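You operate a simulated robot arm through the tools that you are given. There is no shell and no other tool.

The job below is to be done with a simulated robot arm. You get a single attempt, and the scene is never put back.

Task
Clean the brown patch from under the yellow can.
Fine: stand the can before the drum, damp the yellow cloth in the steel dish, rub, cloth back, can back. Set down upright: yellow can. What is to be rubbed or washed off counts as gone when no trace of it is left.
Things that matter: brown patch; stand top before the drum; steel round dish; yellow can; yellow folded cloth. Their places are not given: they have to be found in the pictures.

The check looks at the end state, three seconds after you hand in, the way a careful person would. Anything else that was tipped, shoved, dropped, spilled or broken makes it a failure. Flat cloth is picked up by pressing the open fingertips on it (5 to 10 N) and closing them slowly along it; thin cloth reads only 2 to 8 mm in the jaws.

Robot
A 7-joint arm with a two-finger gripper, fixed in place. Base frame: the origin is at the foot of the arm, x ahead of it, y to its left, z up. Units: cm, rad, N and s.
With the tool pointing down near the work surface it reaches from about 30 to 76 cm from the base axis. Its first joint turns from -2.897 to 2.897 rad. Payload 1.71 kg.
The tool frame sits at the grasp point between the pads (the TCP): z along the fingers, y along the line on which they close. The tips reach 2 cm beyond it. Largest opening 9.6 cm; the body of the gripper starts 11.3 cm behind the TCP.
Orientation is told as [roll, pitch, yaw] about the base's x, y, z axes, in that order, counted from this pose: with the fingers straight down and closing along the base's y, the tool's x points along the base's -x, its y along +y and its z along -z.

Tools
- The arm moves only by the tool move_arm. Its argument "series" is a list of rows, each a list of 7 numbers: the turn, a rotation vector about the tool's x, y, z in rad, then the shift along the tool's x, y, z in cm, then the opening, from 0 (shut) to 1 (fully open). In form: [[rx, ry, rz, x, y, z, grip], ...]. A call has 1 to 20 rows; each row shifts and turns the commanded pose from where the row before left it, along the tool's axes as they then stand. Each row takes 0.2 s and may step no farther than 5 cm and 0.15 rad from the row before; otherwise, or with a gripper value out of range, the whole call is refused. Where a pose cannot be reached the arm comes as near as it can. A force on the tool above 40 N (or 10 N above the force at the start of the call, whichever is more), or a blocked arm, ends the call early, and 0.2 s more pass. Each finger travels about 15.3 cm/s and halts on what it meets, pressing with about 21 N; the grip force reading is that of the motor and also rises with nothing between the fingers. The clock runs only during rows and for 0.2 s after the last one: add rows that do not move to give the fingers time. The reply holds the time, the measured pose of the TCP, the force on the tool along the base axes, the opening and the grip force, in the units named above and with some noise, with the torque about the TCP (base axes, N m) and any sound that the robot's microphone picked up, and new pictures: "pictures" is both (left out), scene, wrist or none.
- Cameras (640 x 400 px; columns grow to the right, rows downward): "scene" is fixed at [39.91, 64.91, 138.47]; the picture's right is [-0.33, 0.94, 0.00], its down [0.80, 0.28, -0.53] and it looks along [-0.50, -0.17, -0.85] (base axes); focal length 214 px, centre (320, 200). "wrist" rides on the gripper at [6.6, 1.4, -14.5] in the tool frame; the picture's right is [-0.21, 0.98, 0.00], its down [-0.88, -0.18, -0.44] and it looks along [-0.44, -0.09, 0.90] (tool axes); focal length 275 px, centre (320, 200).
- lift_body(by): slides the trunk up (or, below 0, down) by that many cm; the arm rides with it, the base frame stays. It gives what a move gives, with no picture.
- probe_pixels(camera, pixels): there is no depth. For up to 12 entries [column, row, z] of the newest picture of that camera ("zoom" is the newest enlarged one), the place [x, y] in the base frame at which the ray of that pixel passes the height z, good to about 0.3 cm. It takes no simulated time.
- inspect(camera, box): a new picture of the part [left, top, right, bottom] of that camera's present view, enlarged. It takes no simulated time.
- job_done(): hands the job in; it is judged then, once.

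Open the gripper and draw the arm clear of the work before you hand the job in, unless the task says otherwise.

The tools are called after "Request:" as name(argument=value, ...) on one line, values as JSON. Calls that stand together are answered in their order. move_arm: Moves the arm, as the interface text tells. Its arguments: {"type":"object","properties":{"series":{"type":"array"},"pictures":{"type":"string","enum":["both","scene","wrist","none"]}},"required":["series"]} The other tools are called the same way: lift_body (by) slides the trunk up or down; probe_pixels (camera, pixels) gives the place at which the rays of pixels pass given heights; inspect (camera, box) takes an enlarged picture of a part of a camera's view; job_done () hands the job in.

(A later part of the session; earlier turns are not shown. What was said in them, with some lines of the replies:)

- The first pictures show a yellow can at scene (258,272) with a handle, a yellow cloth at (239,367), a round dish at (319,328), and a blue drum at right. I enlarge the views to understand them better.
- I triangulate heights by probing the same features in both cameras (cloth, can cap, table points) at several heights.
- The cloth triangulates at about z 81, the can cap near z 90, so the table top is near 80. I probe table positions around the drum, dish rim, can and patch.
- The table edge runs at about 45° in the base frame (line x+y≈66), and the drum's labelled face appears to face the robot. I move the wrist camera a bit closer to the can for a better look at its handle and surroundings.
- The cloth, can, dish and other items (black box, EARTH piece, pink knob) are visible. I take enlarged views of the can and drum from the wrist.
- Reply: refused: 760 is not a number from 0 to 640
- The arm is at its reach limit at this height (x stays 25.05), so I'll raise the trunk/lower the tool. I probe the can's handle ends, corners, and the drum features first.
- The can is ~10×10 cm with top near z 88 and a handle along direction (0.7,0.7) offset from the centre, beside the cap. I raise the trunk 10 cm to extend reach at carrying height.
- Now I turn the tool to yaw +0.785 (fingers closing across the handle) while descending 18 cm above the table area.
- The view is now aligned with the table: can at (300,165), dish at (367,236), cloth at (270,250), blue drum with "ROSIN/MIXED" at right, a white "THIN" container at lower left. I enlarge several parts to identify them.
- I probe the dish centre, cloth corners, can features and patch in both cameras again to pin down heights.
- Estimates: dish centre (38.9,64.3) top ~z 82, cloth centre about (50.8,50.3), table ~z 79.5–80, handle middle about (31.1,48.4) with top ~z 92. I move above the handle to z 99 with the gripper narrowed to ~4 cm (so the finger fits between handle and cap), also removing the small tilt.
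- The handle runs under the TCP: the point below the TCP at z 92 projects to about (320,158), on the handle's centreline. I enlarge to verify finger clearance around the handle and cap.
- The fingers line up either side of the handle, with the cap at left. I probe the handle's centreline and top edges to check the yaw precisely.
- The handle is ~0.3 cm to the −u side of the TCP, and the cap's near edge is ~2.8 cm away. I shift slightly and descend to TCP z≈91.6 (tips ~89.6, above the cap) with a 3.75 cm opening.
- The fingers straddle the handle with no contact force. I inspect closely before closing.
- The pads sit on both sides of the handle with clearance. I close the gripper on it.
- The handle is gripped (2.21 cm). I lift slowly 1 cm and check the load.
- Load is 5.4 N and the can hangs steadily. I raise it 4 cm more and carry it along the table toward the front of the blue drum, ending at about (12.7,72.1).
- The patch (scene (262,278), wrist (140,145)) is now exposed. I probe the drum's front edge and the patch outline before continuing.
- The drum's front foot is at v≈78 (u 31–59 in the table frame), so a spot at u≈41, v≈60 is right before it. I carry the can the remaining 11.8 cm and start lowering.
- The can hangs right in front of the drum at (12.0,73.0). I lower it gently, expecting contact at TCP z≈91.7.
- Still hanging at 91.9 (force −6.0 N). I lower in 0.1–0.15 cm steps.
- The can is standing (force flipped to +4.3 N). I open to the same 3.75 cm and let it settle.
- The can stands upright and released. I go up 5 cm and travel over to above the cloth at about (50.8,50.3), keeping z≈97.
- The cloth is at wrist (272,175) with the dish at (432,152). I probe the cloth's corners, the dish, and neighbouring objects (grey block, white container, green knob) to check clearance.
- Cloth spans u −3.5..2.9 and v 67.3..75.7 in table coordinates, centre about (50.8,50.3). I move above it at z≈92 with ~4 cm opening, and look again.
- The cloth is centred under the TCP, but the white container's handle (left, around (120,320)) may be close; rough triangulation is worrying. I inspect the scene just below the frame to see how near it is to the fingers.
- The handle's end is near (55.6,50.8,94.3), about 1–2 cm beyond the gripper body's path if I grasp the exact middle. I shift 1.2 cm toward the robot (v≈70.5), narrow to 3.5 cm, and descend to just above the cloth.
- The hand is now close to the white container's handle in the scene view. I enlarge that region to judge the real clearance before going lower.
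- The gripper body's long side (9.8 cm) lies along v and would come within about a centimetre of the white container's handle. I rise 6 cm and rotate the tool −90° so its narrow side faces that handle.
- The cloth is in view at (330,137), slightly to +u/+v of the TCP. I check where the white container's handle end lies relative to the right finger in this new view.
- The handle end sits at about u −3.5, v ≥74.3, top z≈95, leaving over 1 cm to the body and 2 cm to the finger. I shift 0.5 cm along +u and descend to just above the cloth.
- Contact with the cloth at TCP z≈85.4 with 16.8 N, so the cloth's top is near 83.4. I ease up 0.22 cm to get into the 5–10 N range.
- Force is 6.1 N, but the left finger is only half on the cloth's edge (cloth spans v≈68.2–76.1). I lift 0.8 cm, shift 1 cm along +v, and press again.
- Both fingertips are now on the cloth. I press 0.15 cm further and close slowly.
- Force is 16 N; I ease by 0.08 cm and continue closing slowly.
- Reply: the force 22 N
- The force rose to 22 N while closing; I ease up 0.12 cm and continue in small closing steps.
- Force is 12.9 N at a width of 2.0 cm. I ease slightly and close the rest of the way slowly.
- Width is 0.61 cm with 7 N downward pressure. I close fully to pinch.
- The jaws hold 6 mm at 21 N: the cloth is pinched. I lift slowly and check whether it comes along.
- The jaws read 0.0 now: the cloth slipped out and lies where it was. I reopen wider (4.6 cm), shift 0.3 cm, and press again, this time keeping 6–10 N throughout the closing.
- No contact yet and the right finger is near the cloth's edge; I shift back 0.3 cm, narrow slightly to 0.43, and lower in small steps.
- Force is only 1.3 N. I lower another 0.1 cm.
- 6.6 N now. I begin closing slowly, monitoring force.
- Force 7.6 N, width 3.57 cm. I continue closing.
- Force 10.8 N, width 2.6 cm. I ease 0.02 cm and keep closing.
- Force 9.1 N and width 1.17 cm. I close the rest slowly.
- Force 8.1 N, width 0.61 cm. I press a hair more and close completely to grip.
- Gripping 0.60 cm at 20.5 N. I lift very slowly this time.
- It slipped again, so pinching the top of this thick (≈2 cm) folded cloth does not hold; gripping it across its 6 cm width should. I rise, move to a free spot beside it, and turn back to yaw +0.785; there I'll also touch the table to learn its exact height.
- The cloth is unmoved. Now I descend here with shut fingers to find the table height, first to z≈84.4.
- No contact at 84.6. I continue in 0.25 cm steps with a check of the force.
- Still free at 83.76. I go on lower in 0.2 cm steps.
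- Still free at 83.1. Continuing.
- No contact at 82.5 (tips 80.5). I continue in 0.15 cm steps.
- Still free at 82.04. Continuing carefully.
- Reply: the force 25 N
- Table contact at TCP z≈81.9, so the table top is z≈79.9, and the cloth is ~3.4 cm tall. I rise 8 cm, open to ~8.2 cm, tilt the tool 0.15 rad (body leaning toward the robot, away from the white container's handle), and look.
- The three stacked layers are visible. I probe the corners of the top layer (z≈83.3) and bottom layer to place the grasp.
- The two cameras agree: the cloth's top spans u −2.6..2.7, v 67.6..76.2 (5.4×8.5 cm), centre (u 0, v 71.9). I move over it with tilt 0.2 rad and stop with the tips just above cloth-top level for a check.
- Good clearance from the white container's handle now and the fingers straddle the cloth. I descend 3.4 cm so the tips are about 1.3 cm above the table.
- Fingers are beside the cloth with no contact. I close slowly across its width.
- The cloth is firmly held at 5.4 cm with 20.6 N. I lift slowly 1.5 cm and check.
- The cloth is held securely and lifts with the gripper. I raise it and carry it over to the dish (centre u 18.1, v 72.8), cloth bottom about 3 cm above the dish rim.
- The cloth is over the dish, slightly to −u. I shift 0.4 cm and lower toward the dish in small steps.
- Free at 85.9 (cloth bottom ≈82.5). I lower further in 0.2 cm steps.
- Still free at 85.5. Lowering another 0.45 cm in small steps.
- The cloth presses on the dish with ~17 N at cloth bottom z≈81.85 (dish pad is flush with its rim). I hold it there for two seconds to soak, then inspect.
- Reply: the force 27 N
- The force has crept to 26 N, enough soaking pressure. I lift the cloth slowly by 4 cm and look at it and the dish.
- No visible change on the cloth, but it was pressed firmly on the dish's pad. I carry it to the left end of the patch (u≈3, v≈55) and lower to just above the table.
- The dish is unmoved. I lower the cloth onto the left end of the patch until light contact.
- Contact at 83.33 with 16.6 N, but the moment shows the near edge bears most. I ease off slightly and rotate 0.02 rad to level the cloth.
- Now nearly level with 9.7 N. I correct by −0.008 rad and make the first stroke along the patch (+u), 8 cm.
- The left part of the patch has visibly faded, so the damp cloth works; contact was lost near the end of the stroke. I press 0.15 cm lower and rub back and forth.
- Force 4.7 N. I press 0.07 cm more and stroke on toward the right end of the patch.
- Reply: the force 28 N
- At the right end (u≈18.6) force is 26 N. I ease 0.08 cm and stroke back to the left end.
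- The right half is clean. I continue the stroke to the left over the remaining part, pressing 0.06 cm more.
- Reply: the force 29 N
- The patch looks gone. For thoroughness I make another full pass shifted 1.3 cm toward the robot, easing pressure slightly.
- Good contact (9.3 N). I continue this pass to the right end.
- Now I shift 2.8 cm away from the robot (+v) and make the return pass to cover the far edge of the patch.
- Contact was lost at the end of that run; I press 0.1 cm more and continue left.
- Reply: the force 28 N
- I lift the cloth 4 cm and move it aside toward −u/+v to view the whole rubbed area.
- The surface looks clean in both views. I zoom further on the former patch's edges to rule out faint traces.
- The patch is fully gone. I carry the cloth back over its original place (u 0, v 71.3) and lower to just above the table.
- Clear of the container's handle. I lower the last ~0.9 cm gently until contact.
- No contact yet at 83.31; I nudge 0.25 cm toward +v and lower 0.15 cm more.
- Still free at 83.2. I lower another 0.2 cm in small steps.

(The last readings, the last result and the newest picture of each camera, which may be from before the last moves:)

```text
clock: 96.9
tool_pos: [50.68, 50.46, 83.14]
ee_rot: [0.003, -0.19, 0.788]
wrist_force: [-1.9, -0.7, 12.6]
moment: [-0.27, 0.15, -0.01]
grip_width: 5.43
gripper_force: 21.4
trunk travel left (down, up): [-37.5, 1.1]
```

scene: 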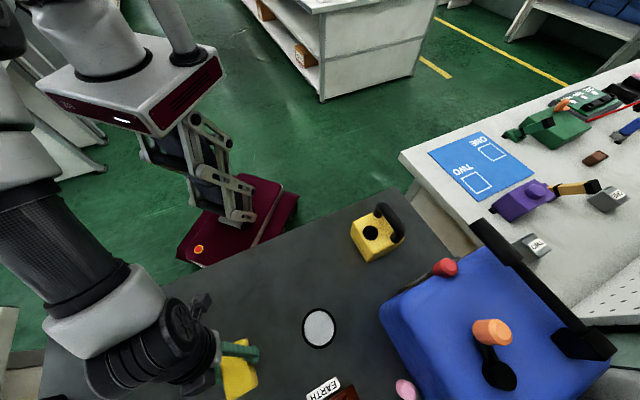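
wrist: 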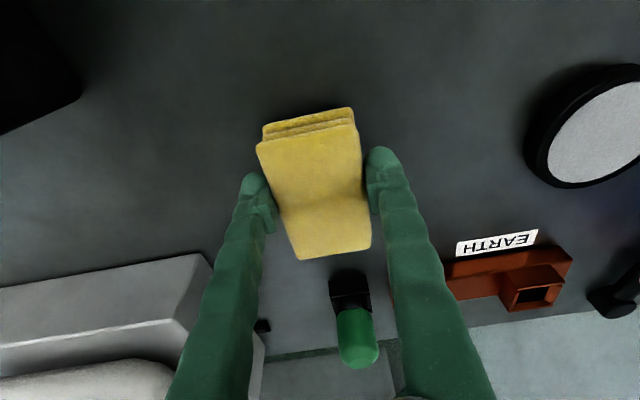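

Contact 12.6 N at the original place. I ease 0.05 cm and open the fingers.

Request:
move_arm(series=[[0, 0, 0, -0.01, 0, -0.06, 0.4], [0, 0, 0, 0, 0, 0, 0.6], [0, 0, 0, 0, 0, 0, 0.7], [0, 0, 0, 0, 0, 0, 0.82], [0, 0, 0, 0, 0, 0, 0.85], [0, 0, 0, 0, 0, 0, 0.85]])

Request:
inspect(camera="wrist", box=[200, 100, 440, 270])

Request:
inspect(camera="scene", box=[180, 330, 300, 400])

```text
clock: 98.3
tool_pos: [50.62, 50.44, 83.06]
ee_rot: [0.001, -0.184, 0.786]
wrist_force: [1.1, -0.2, 0.7]
moment: [-0.02, 0.02, 0.01]
grip_width: 8.17
gripper_force: 0.1
trunk travel left (down, up): [-37.5, 1.1]
```

scene: 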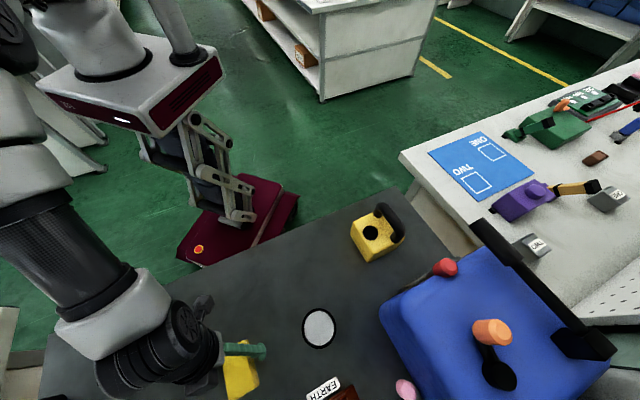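
wrist: 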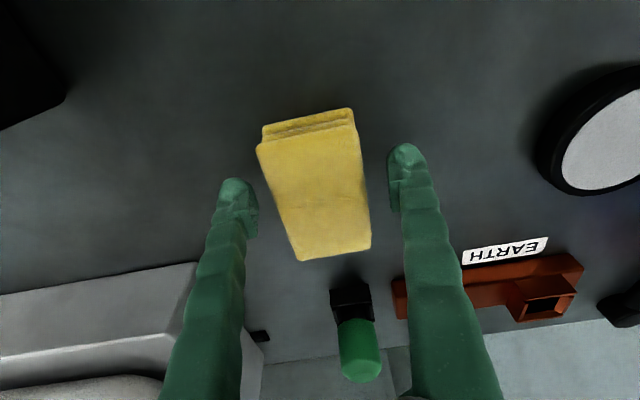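

```text
2.35 times, centred on (320, 185) of wrist
```

zoom: 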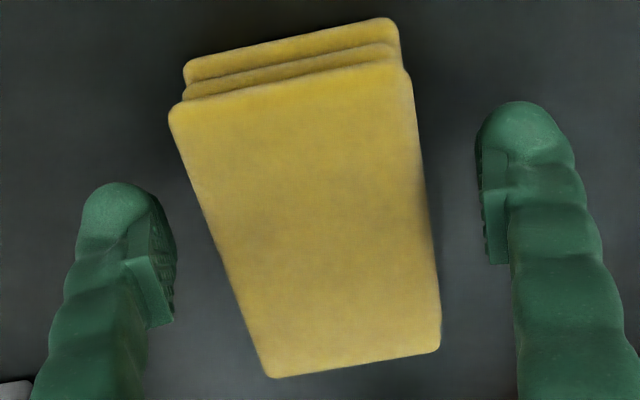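

```text
5.33 times, centred on (240, 365) of scene
```

zoom: 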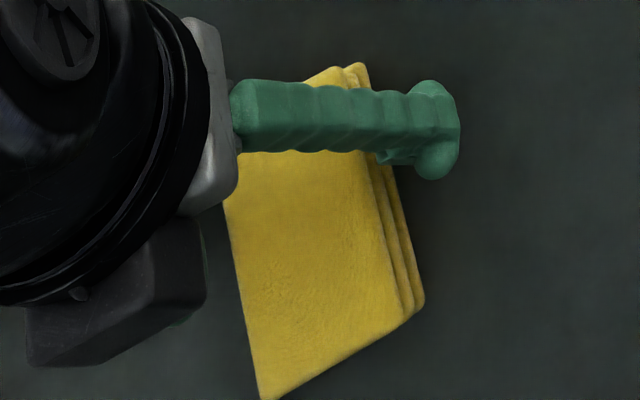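

The cloth lies flat in its old place (within ~0.3 cm). I raise straight up, remove the tilt, and head back toward the can before the drum.

Request:
move_arm(series=[[0, 0, 0, -0.28, 0, -1.47, 0.85], [0, 0, 0, -0.56, 0, -2.95, 0.85], [0, 0, 0, -0.56, 0, -2.95, 0.85], [0, 0.0925, 0, 0, 0, 0, 0.7], [0, 0.0925, 0, 0, 0, 0, 0.6], [0, 0, 0, 1.5, 2, -2.5, 0.5], [0, 0, 0, 1.5, 3, -2.5, 0.38], [0, 0, 0, 1.2, 4, -1, 0.38], [0, 0, 0, 1.2, 4, 0, 0.38], [0, 0, 0, 1.2, 4, 0, 0.38], [0, 0, 0, 1.2, 4, 0, 0.38], [0, 0, 0, 0.5, 4, 0, 0.38], [0, 0, 0, 0, 0, 0, 0.38]])

Request:
inspect(camera="scene", box=[200, 320, 296, 400])

```text
clock: 101.1
tool_pos: [26.87, 62.54, 96.84]
ee_rot: [0.002, 0.001, 0.785]
wrist_force: [0.0, -0.8, 0.8]
moment: [0.01, 0.01, -0.03]
grip_width: 3.64
gripper_force: 0.1
trunk travel left (down, up): [-37.5, 1.1]
```

scene: 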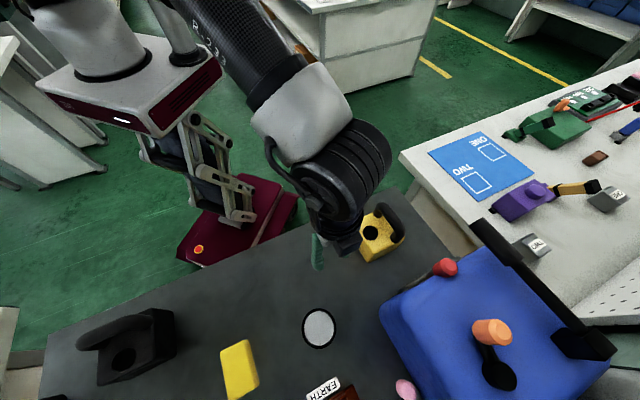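
wrist: 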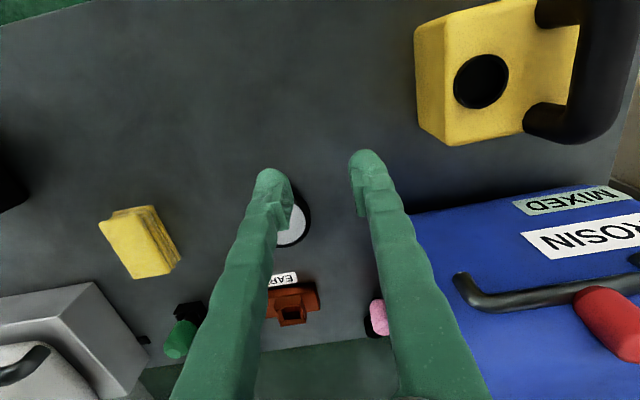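

```text
5.00 times, centred on (248, 360) of scene
```

zoom: 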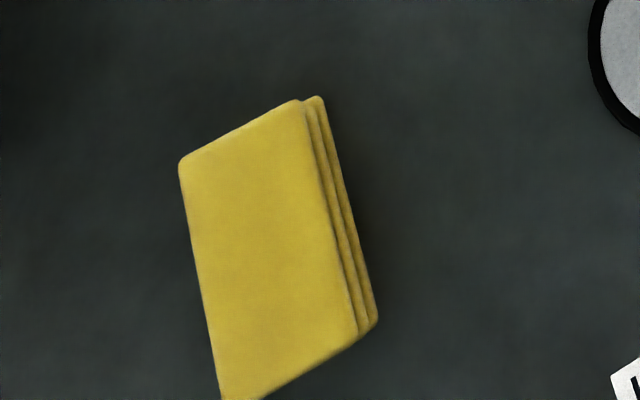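

The cloth looks as at the start (shifted ~0.3 cm). I continue to above the can's handle at (11.95,73.0), slightly higher.

Request:
move_arm(series=[[0, 0, 0, 0.62, 2.5, -0.8, 0.38], [0, 0, 0, 0.62, 3.8, 0, 0.38], [0, 0, 0, 0.62, 3.8, 0, 0.38], [0, 0, 0, 0.62, 3.8, 0, 0.38], [0, 0, 0, 0.62, 3.0, 0, 0.38], [0, 0, 0, 0, 1.05, 0, 0.38], [0, 0, 0, 0, 0, 0, 0.38], [0, 0, 0, 0, 0, 0, 0.38]])

Request:
inspect(camera="wrist", box=[220, 70, 420, 250])

```text
clock: 102.9
tool_pos: [11.94, 72.95, 97.3]
ee_rot: [0.0, 0.001, 0.784]
wrist_force: [-0.6, -1.0, 0.4]
moment: [0.01, -0.02, 0.01]
grip_width: 3.64
gripper_force: 0.1
trunk travel left (down, up): [-37.5, 1.1]
```

scene: 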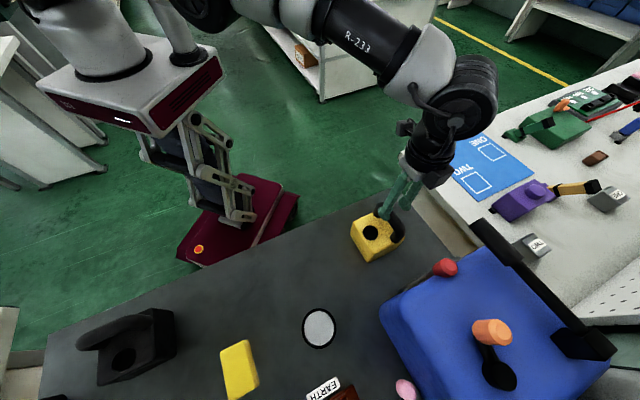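
wrist: 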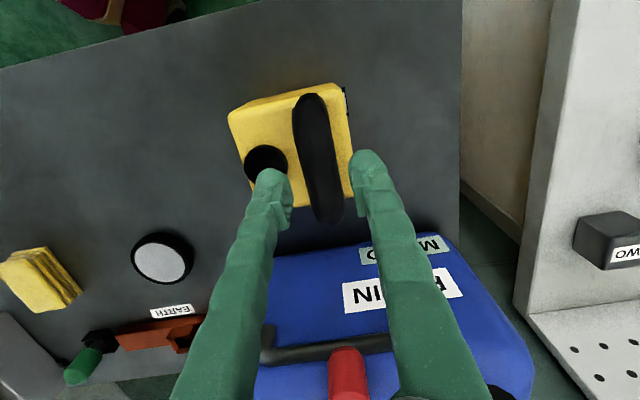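

```text
2.22 times, centred on (320, 160) of wrist
```

zoom: 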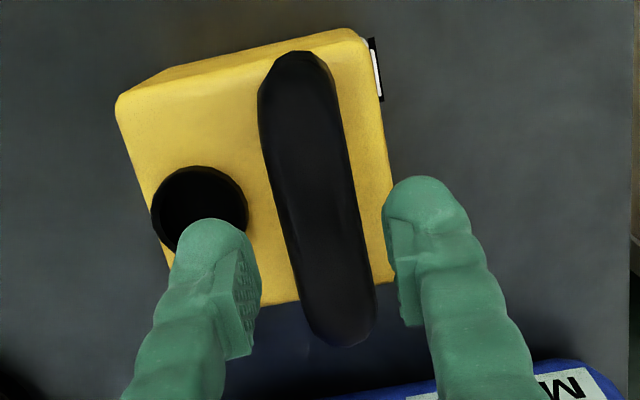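

Aligned over the handle. I descend to z≈91.9.

Request:
move_arm(series=[[0, 0, 0, 0, 0, 2, 0.38], [0, 0, 0, 0, 0, 2, 0.38], [0, 0, 0, 0, 0, 1.2, 0.38], [0, 0, 0, 0, 0, 0.3, 0.38], [0, 0, 0, 0, 0, 0, 0.38]], pictures="wrist")

```text
clock: 104.1
tool_pos: [11.94, 72.9, 91.65]
ee_rot: [0.001, 0.001, 0.785]
wrist_force: [0.0, 0.1, -0.6]
moment: [0.04, 0.01, 0.01]
grip_width: 3.64
gripper_force: 0.1
trunk travel left (down, up): [-37.5, 1.1]
```

wrist: 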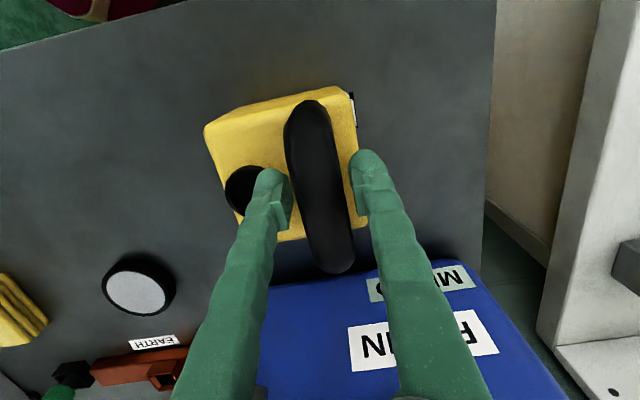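

The fingers straddle the handle as before at z≈91.7. I close on it.

Request:
move_arm(series=[[0, 0, 0, 0, 0, 0, 0.33], [0, 0, 0, 0, 0, 0, 0.29], [0, 0, 0, 0, 0, 0, 0.24], [0, 0, 0, 0, 0, 0, 0.15], [0, 0, 0, 0, 0, 0, 0], [0, 0, 0, 0, 0, 0, 0]], pictures="none")

```text
clock: 105.5
tool_pos: [11.95, 73.05, 91.7]
ee_rot: [0.0, 0.0, 0.784]
wrist_force: [-1.5, 2.4, 0.2]
moment: [-0.03, 0.0, 0.01]
grip_width: 2.26
gripper_force: 21.2
trunk travel left (down, up): [-37.5, 1.1]
```

Gripped again (2.26 cm). I lift slowly and carry the can back toward its original place.

Request:
move_arm(series=[[0, 0, 0, 0, 0, -0.3, 0], [0, 0, 0, 0, 0, -0.5, 0], [0, 0, 0, 0, 0, -1.2, 0], [0, 0, 0, 0, 0, -2, 0], [0, 0, 0, 0, 0, -1.2, 0], [0, 0, 0, 0.3, -1.5, 0, 0], [0, 0, 0, 0.4, -3, 0, 0], [0, 0, 0, 0.4, -3, 0, 0], [0, 0, 0, 0.4, -3, 0, 0], [0, 0, 0, 0.4, -3, 0, 0], [0, 0, 0, 0.4, -3, 0, 0], [0, 0, 0, 0.4, -3, 0, 0], [0, 0, 0, 0.4, -3, 0, 0], [0, 0, 0, 0.4, -3, 0, 0], [0, 0, 0, 0.38, -2.5, 0, 0], [0, 0, 0, 0, -1.5, 0, 0], [0, 0, 0, 0, 0, 0, 0]])

Request:
inspect(camera="scene", box=[210, 210, 320, 310])

```text
clock: 109.1
tool_pos: [30.09, 49.03, 96.89]
ee_rot: [0.002, -0.001, 0.788]
wrist_force: [0.1, 0.4, -6.9]
moment: [0.05, 0.08, 0.0]
grip_width: 2.23
gripper_force: 20.9
trunk travel left (down, up): [-37.5, 1.1]
```

scene: 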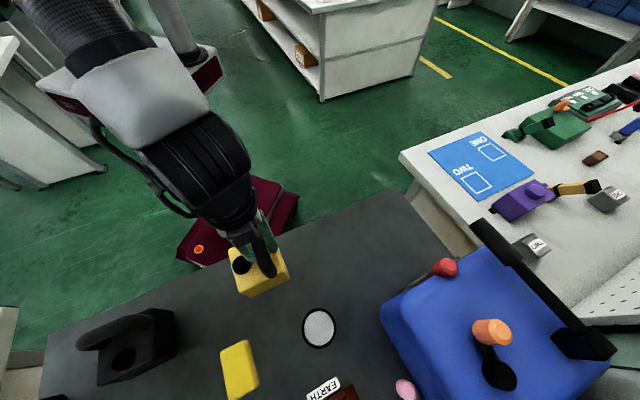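
wrist: 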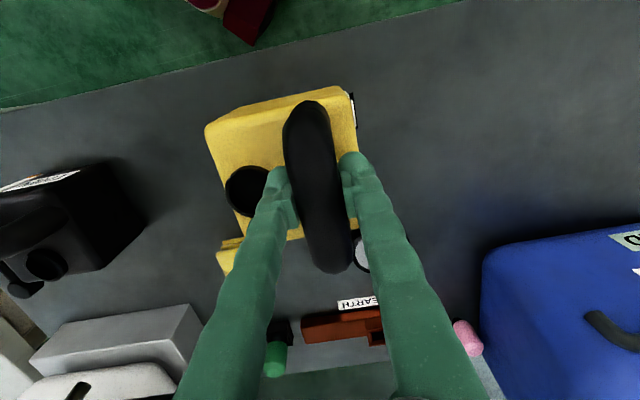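

```text
4.00 times, centred on (265, 260) of scene
```

zoom: 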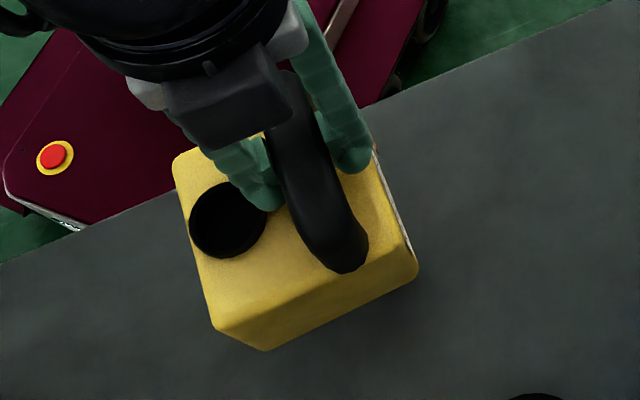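

TCP is 1.24 cm short of the original spot along u. I correct that and lower to just above the table.

Request:
move_arm(series=[[0, 0, 0, -0.14, -0.62, 0, 0], [0, 0, 0, -0.14, -0.62, 0, 0], [0, 0, 0, 0, 0, 1.5, 0], [0, 0, 0, 0, 0, 1.5, 0], [0, 0, 0, 0, 0, 1.2, 0], [0, 0, 0, 0, 0, 0.5, 0], [0, 0, 0, 0, 0, 0, 0]], pictures="none")

```text
clock: 110.7
tool_pos: [31.04, 48.47, 92.18]
ee_rot: [0.001, 0.002, 0.786]
wrist_force: [0.9, -0.1, -6.2]
moment: [0.04, 0.02, 0.02]
grip_width: 2.22
gripper_force: 21.4
trunk travel left (down, up): [-37.5, 1.1]
```

Position is within ~0.15 cm of the original. I lower the last few millimetres in small steps.

Request:
move_arm(series=[[0, 0, 0, 0, -0.12, 0.15, 0], [0, 0, 0, 0, 0, 0.12, 0], [0, 0, 0, 0, 0, 0.1, 0], [0, 0, 0, 0, 0, 0, 0]], pictures="none")

```text
clock: 111.7
tool_pos: [31.34, 48.38, 91.84]
ee_rot: [0.0, -0.002, 0.783]
wrist_force: [-1.3, 0.8, 0.8]
moment: [-0.28, 0.03, -0.04]
grip_width: 2.26
gripper_force: 20.8
trunk travel left (down, up): [-37.5, 1.1]
```

The can touches down (force 0.8 N vs −6). I lower 0.08 cm more to seat it and then read.

Request:
move_arm(series=[[0, 0, 0, 0, 0, 0.08, 0], [0, 0, 0, 0, 0, 0, 0]], pictures="wrist")

```text
clock: 112.3
tool_pos: [31.28, 48.45, 91.92]
ee_rot: [0.002, -0.001, 0.785]
wrist_force: [-3.0, 2.8, 5.1]
moment: [-0.2, -0.13, 0.02]
grip_width: 2.26
gripper_force: 21.0
trunk travel left (down, up): [-37.5, 1.1]
```

wrist: 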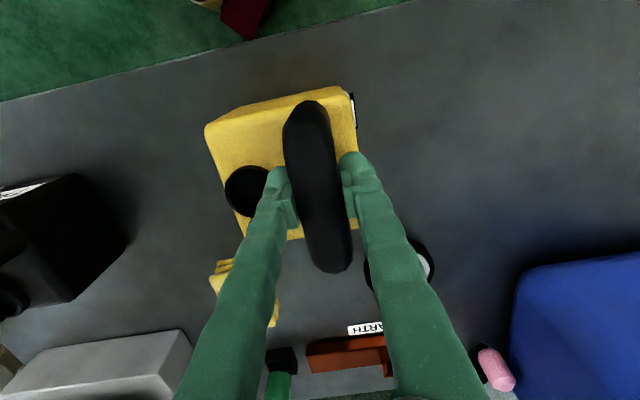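

The can is standing on the table. I open the gripper gradually.

Request:
move_arm(series=[[0, 0, 0, 0, 0, 0, 0.25], [0, 0, 0, 0, 0, 0, 0.28], [0, 0, 0, 0, 0, 0, 0.33], [0, 0, 0, 0, 0, 0, 0.38], [0, 0, 0, 0, 0, 0, 0.38]])

Request:
inspect(camera="scene", box=[220, 220, 320, 310])

Request:
inspect(camera="wrist", box=[220, 90, 420, 280])

```text
clock: 113.5
tool_pos: [31.45, 48.42, 91.78]
ee_rot: [0.001, -0.002, 0.784]
wrist_force: [0.7, -0.6, 0.3]
moment: [0.0, 0.01, -0.01]
grip_width: 3.65
gripper_force: 0.1
trunk travel left (down, up): [-37.5, 1.1]
```

scene: 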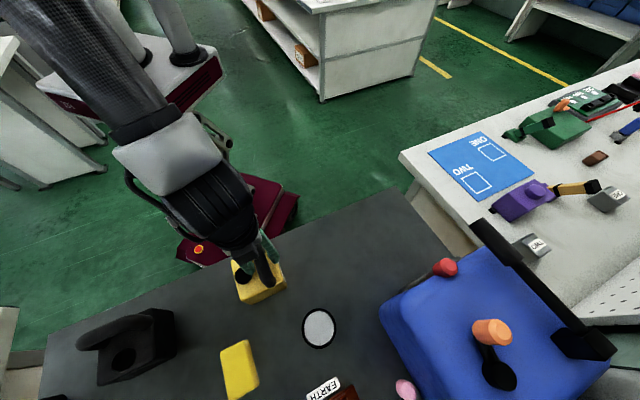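
wrist: 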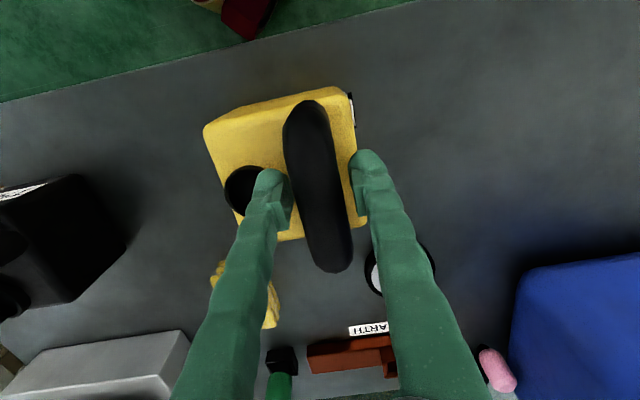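

```text
4.44 times, centred on (270, 265) of scene
```

zoom: 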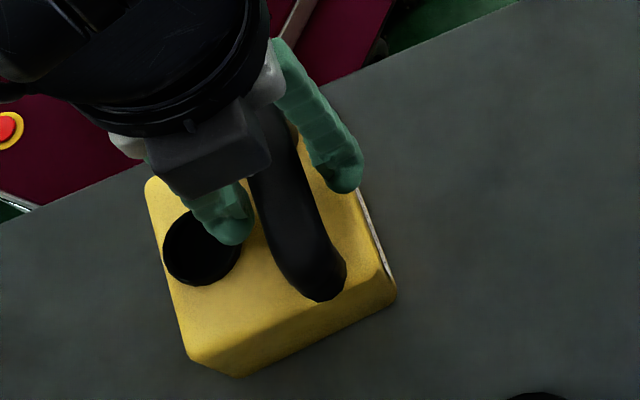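

```text
2.11 times, centred on (320, 185) of wrist
```

zoom: 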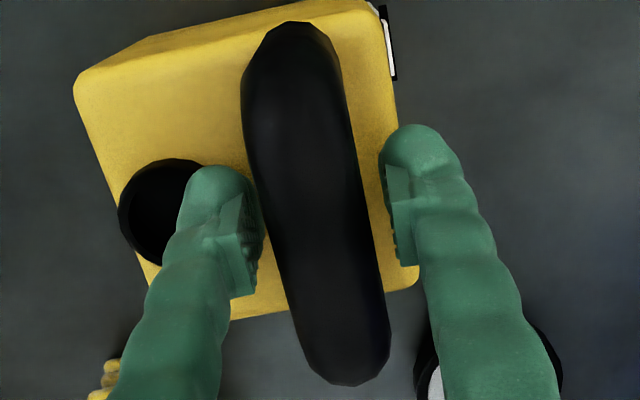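

The can stands upright within ~0.3 cm of its original place and no stain is visible around it. I withdraw upward and back, opening the gripper.

Request:
move_arm(series=[[0, 0, 0, 0, 0, -1.5, 0.38], [0, 0, 0, 0, 0, -2.5, 0.38], [0, 0, 0, 0, 0, -3, 0.38], [0, 0, 0, 0, 0, -4, 0.38], [0, 0, 0, 2, 0, -3, 0.6], [0, 0, 0, 3.5, 0, -2, 0.9], [0, 0, 0, 4, 0, -1, 1], [0, 0, 0, 4, 0, 0, 1], [0, 0, 0, 0, 0, 0, 1]])

Request:
inspect(camera="scene", box=[180, 200, 420, 400])

Request:
inspect(camera="scene", box=[220, 230, 340, 310])

```text
clock: 115.5
tool_pos: [22.09, 39.06, 109.09]
ee_rot: [0.002, -0.001, 0.786]
wrist_force: [0.5, -0.7, 0.4]
moment: [0.0, 0.01, 0.0]
grip_width: 9.58
gripper_force: 0.1
trunk travel left (down, up): [-37.5, 1.1]
```

scene: 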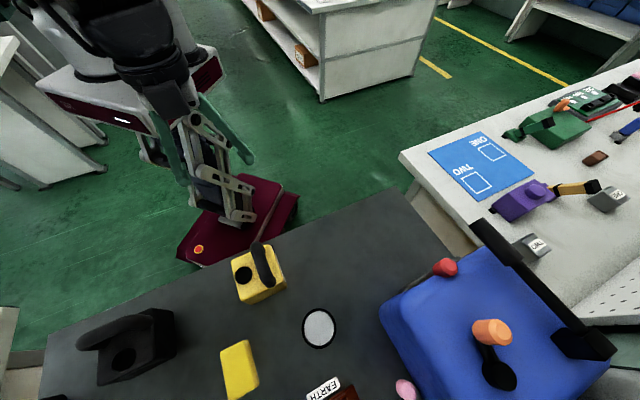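
wrist: 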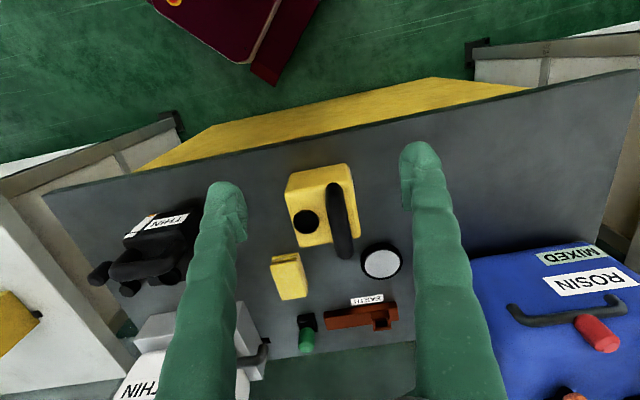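

```text
2.00 times, centred on (300, 300) of scene
```

zoom: 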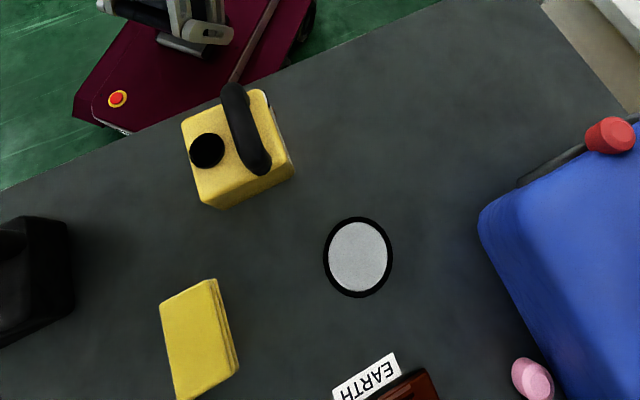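

```text
5.00 times, centred on (280, 270) of scene
```

zoom: 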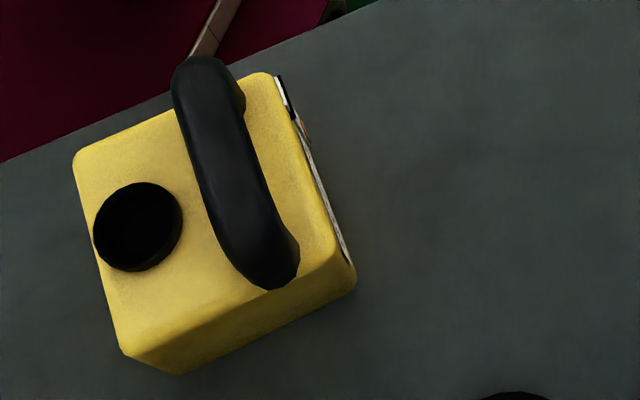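

Everything looks restored; there is a tiny orange spot beside the can's label at zoom (305,132) that could be part of the label or a stain remnant. I enlarge it.

Request:
inspect(camera="scene", box=[265, 240, 295, 290])

Request:
inspect(camera="wrist", box=[270, 150, 390, 270])

Request:
inspect(camera="wrist", box=[320, 150, 380, 200])

```text
8.00 times, centred on (280, 265) of scene
```

zoom: 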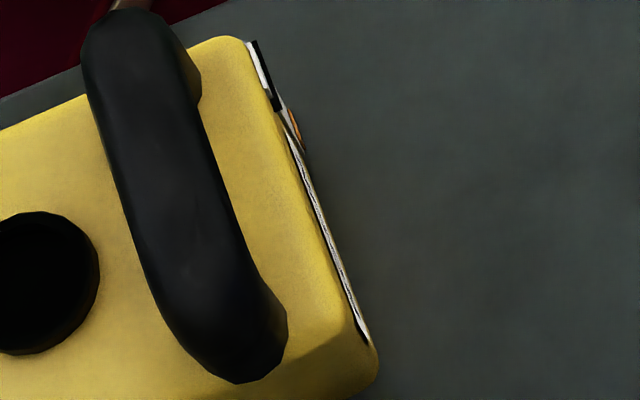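

```text
3.33 times, centred on (330, 210) of wrist
```

zoom: 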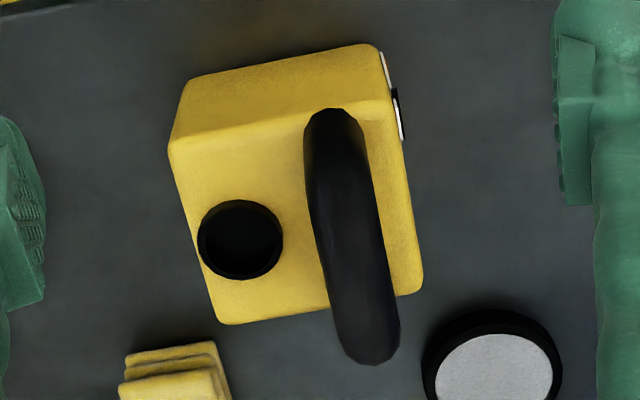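

```text
8.00 times, centred on (350, 175) of wrist
```

zoom: 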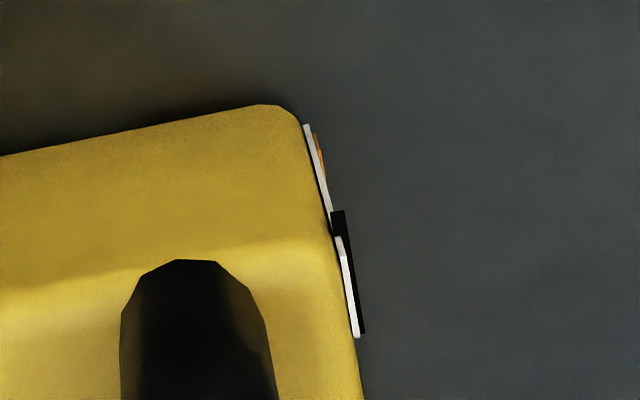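

The orange spot sits on the can's label plate (it hugs the plate in both views and was there at the start), and the table around the can is clean. The can is upright in its place, the cloth and dish are where they were, the gripper is open and clear, so I hand the job in.

Request:
job_done()

```text
The job is handed in.
```

I cleaned the brown patch from under the yellow can and handed the job in. No trace of it showed in enlarged views from either camera.

- **Can:** it stood before the blue drum while I worked. It is now back upright in its original place, within about 0.3 cm.
- **Cloth:** I pressed it onto the steel dish for about two seconds. It didn't look any wetter, but the patch came off when I rubbed. It is back flat where it was, within about 0.4 cm.
- **Picking up the cloth:** two attempts to pinch it from the top slipped off. I then gripped it across its width, and that held.
- **Other objects:** I saw nothing else moved or touched. The small orange spot beside the can is on its label plate, not on the table.

The gripper is open and the arm is clear of the table. The trunk is still 10 cm higher than at the start; I raised it to extend the reach.
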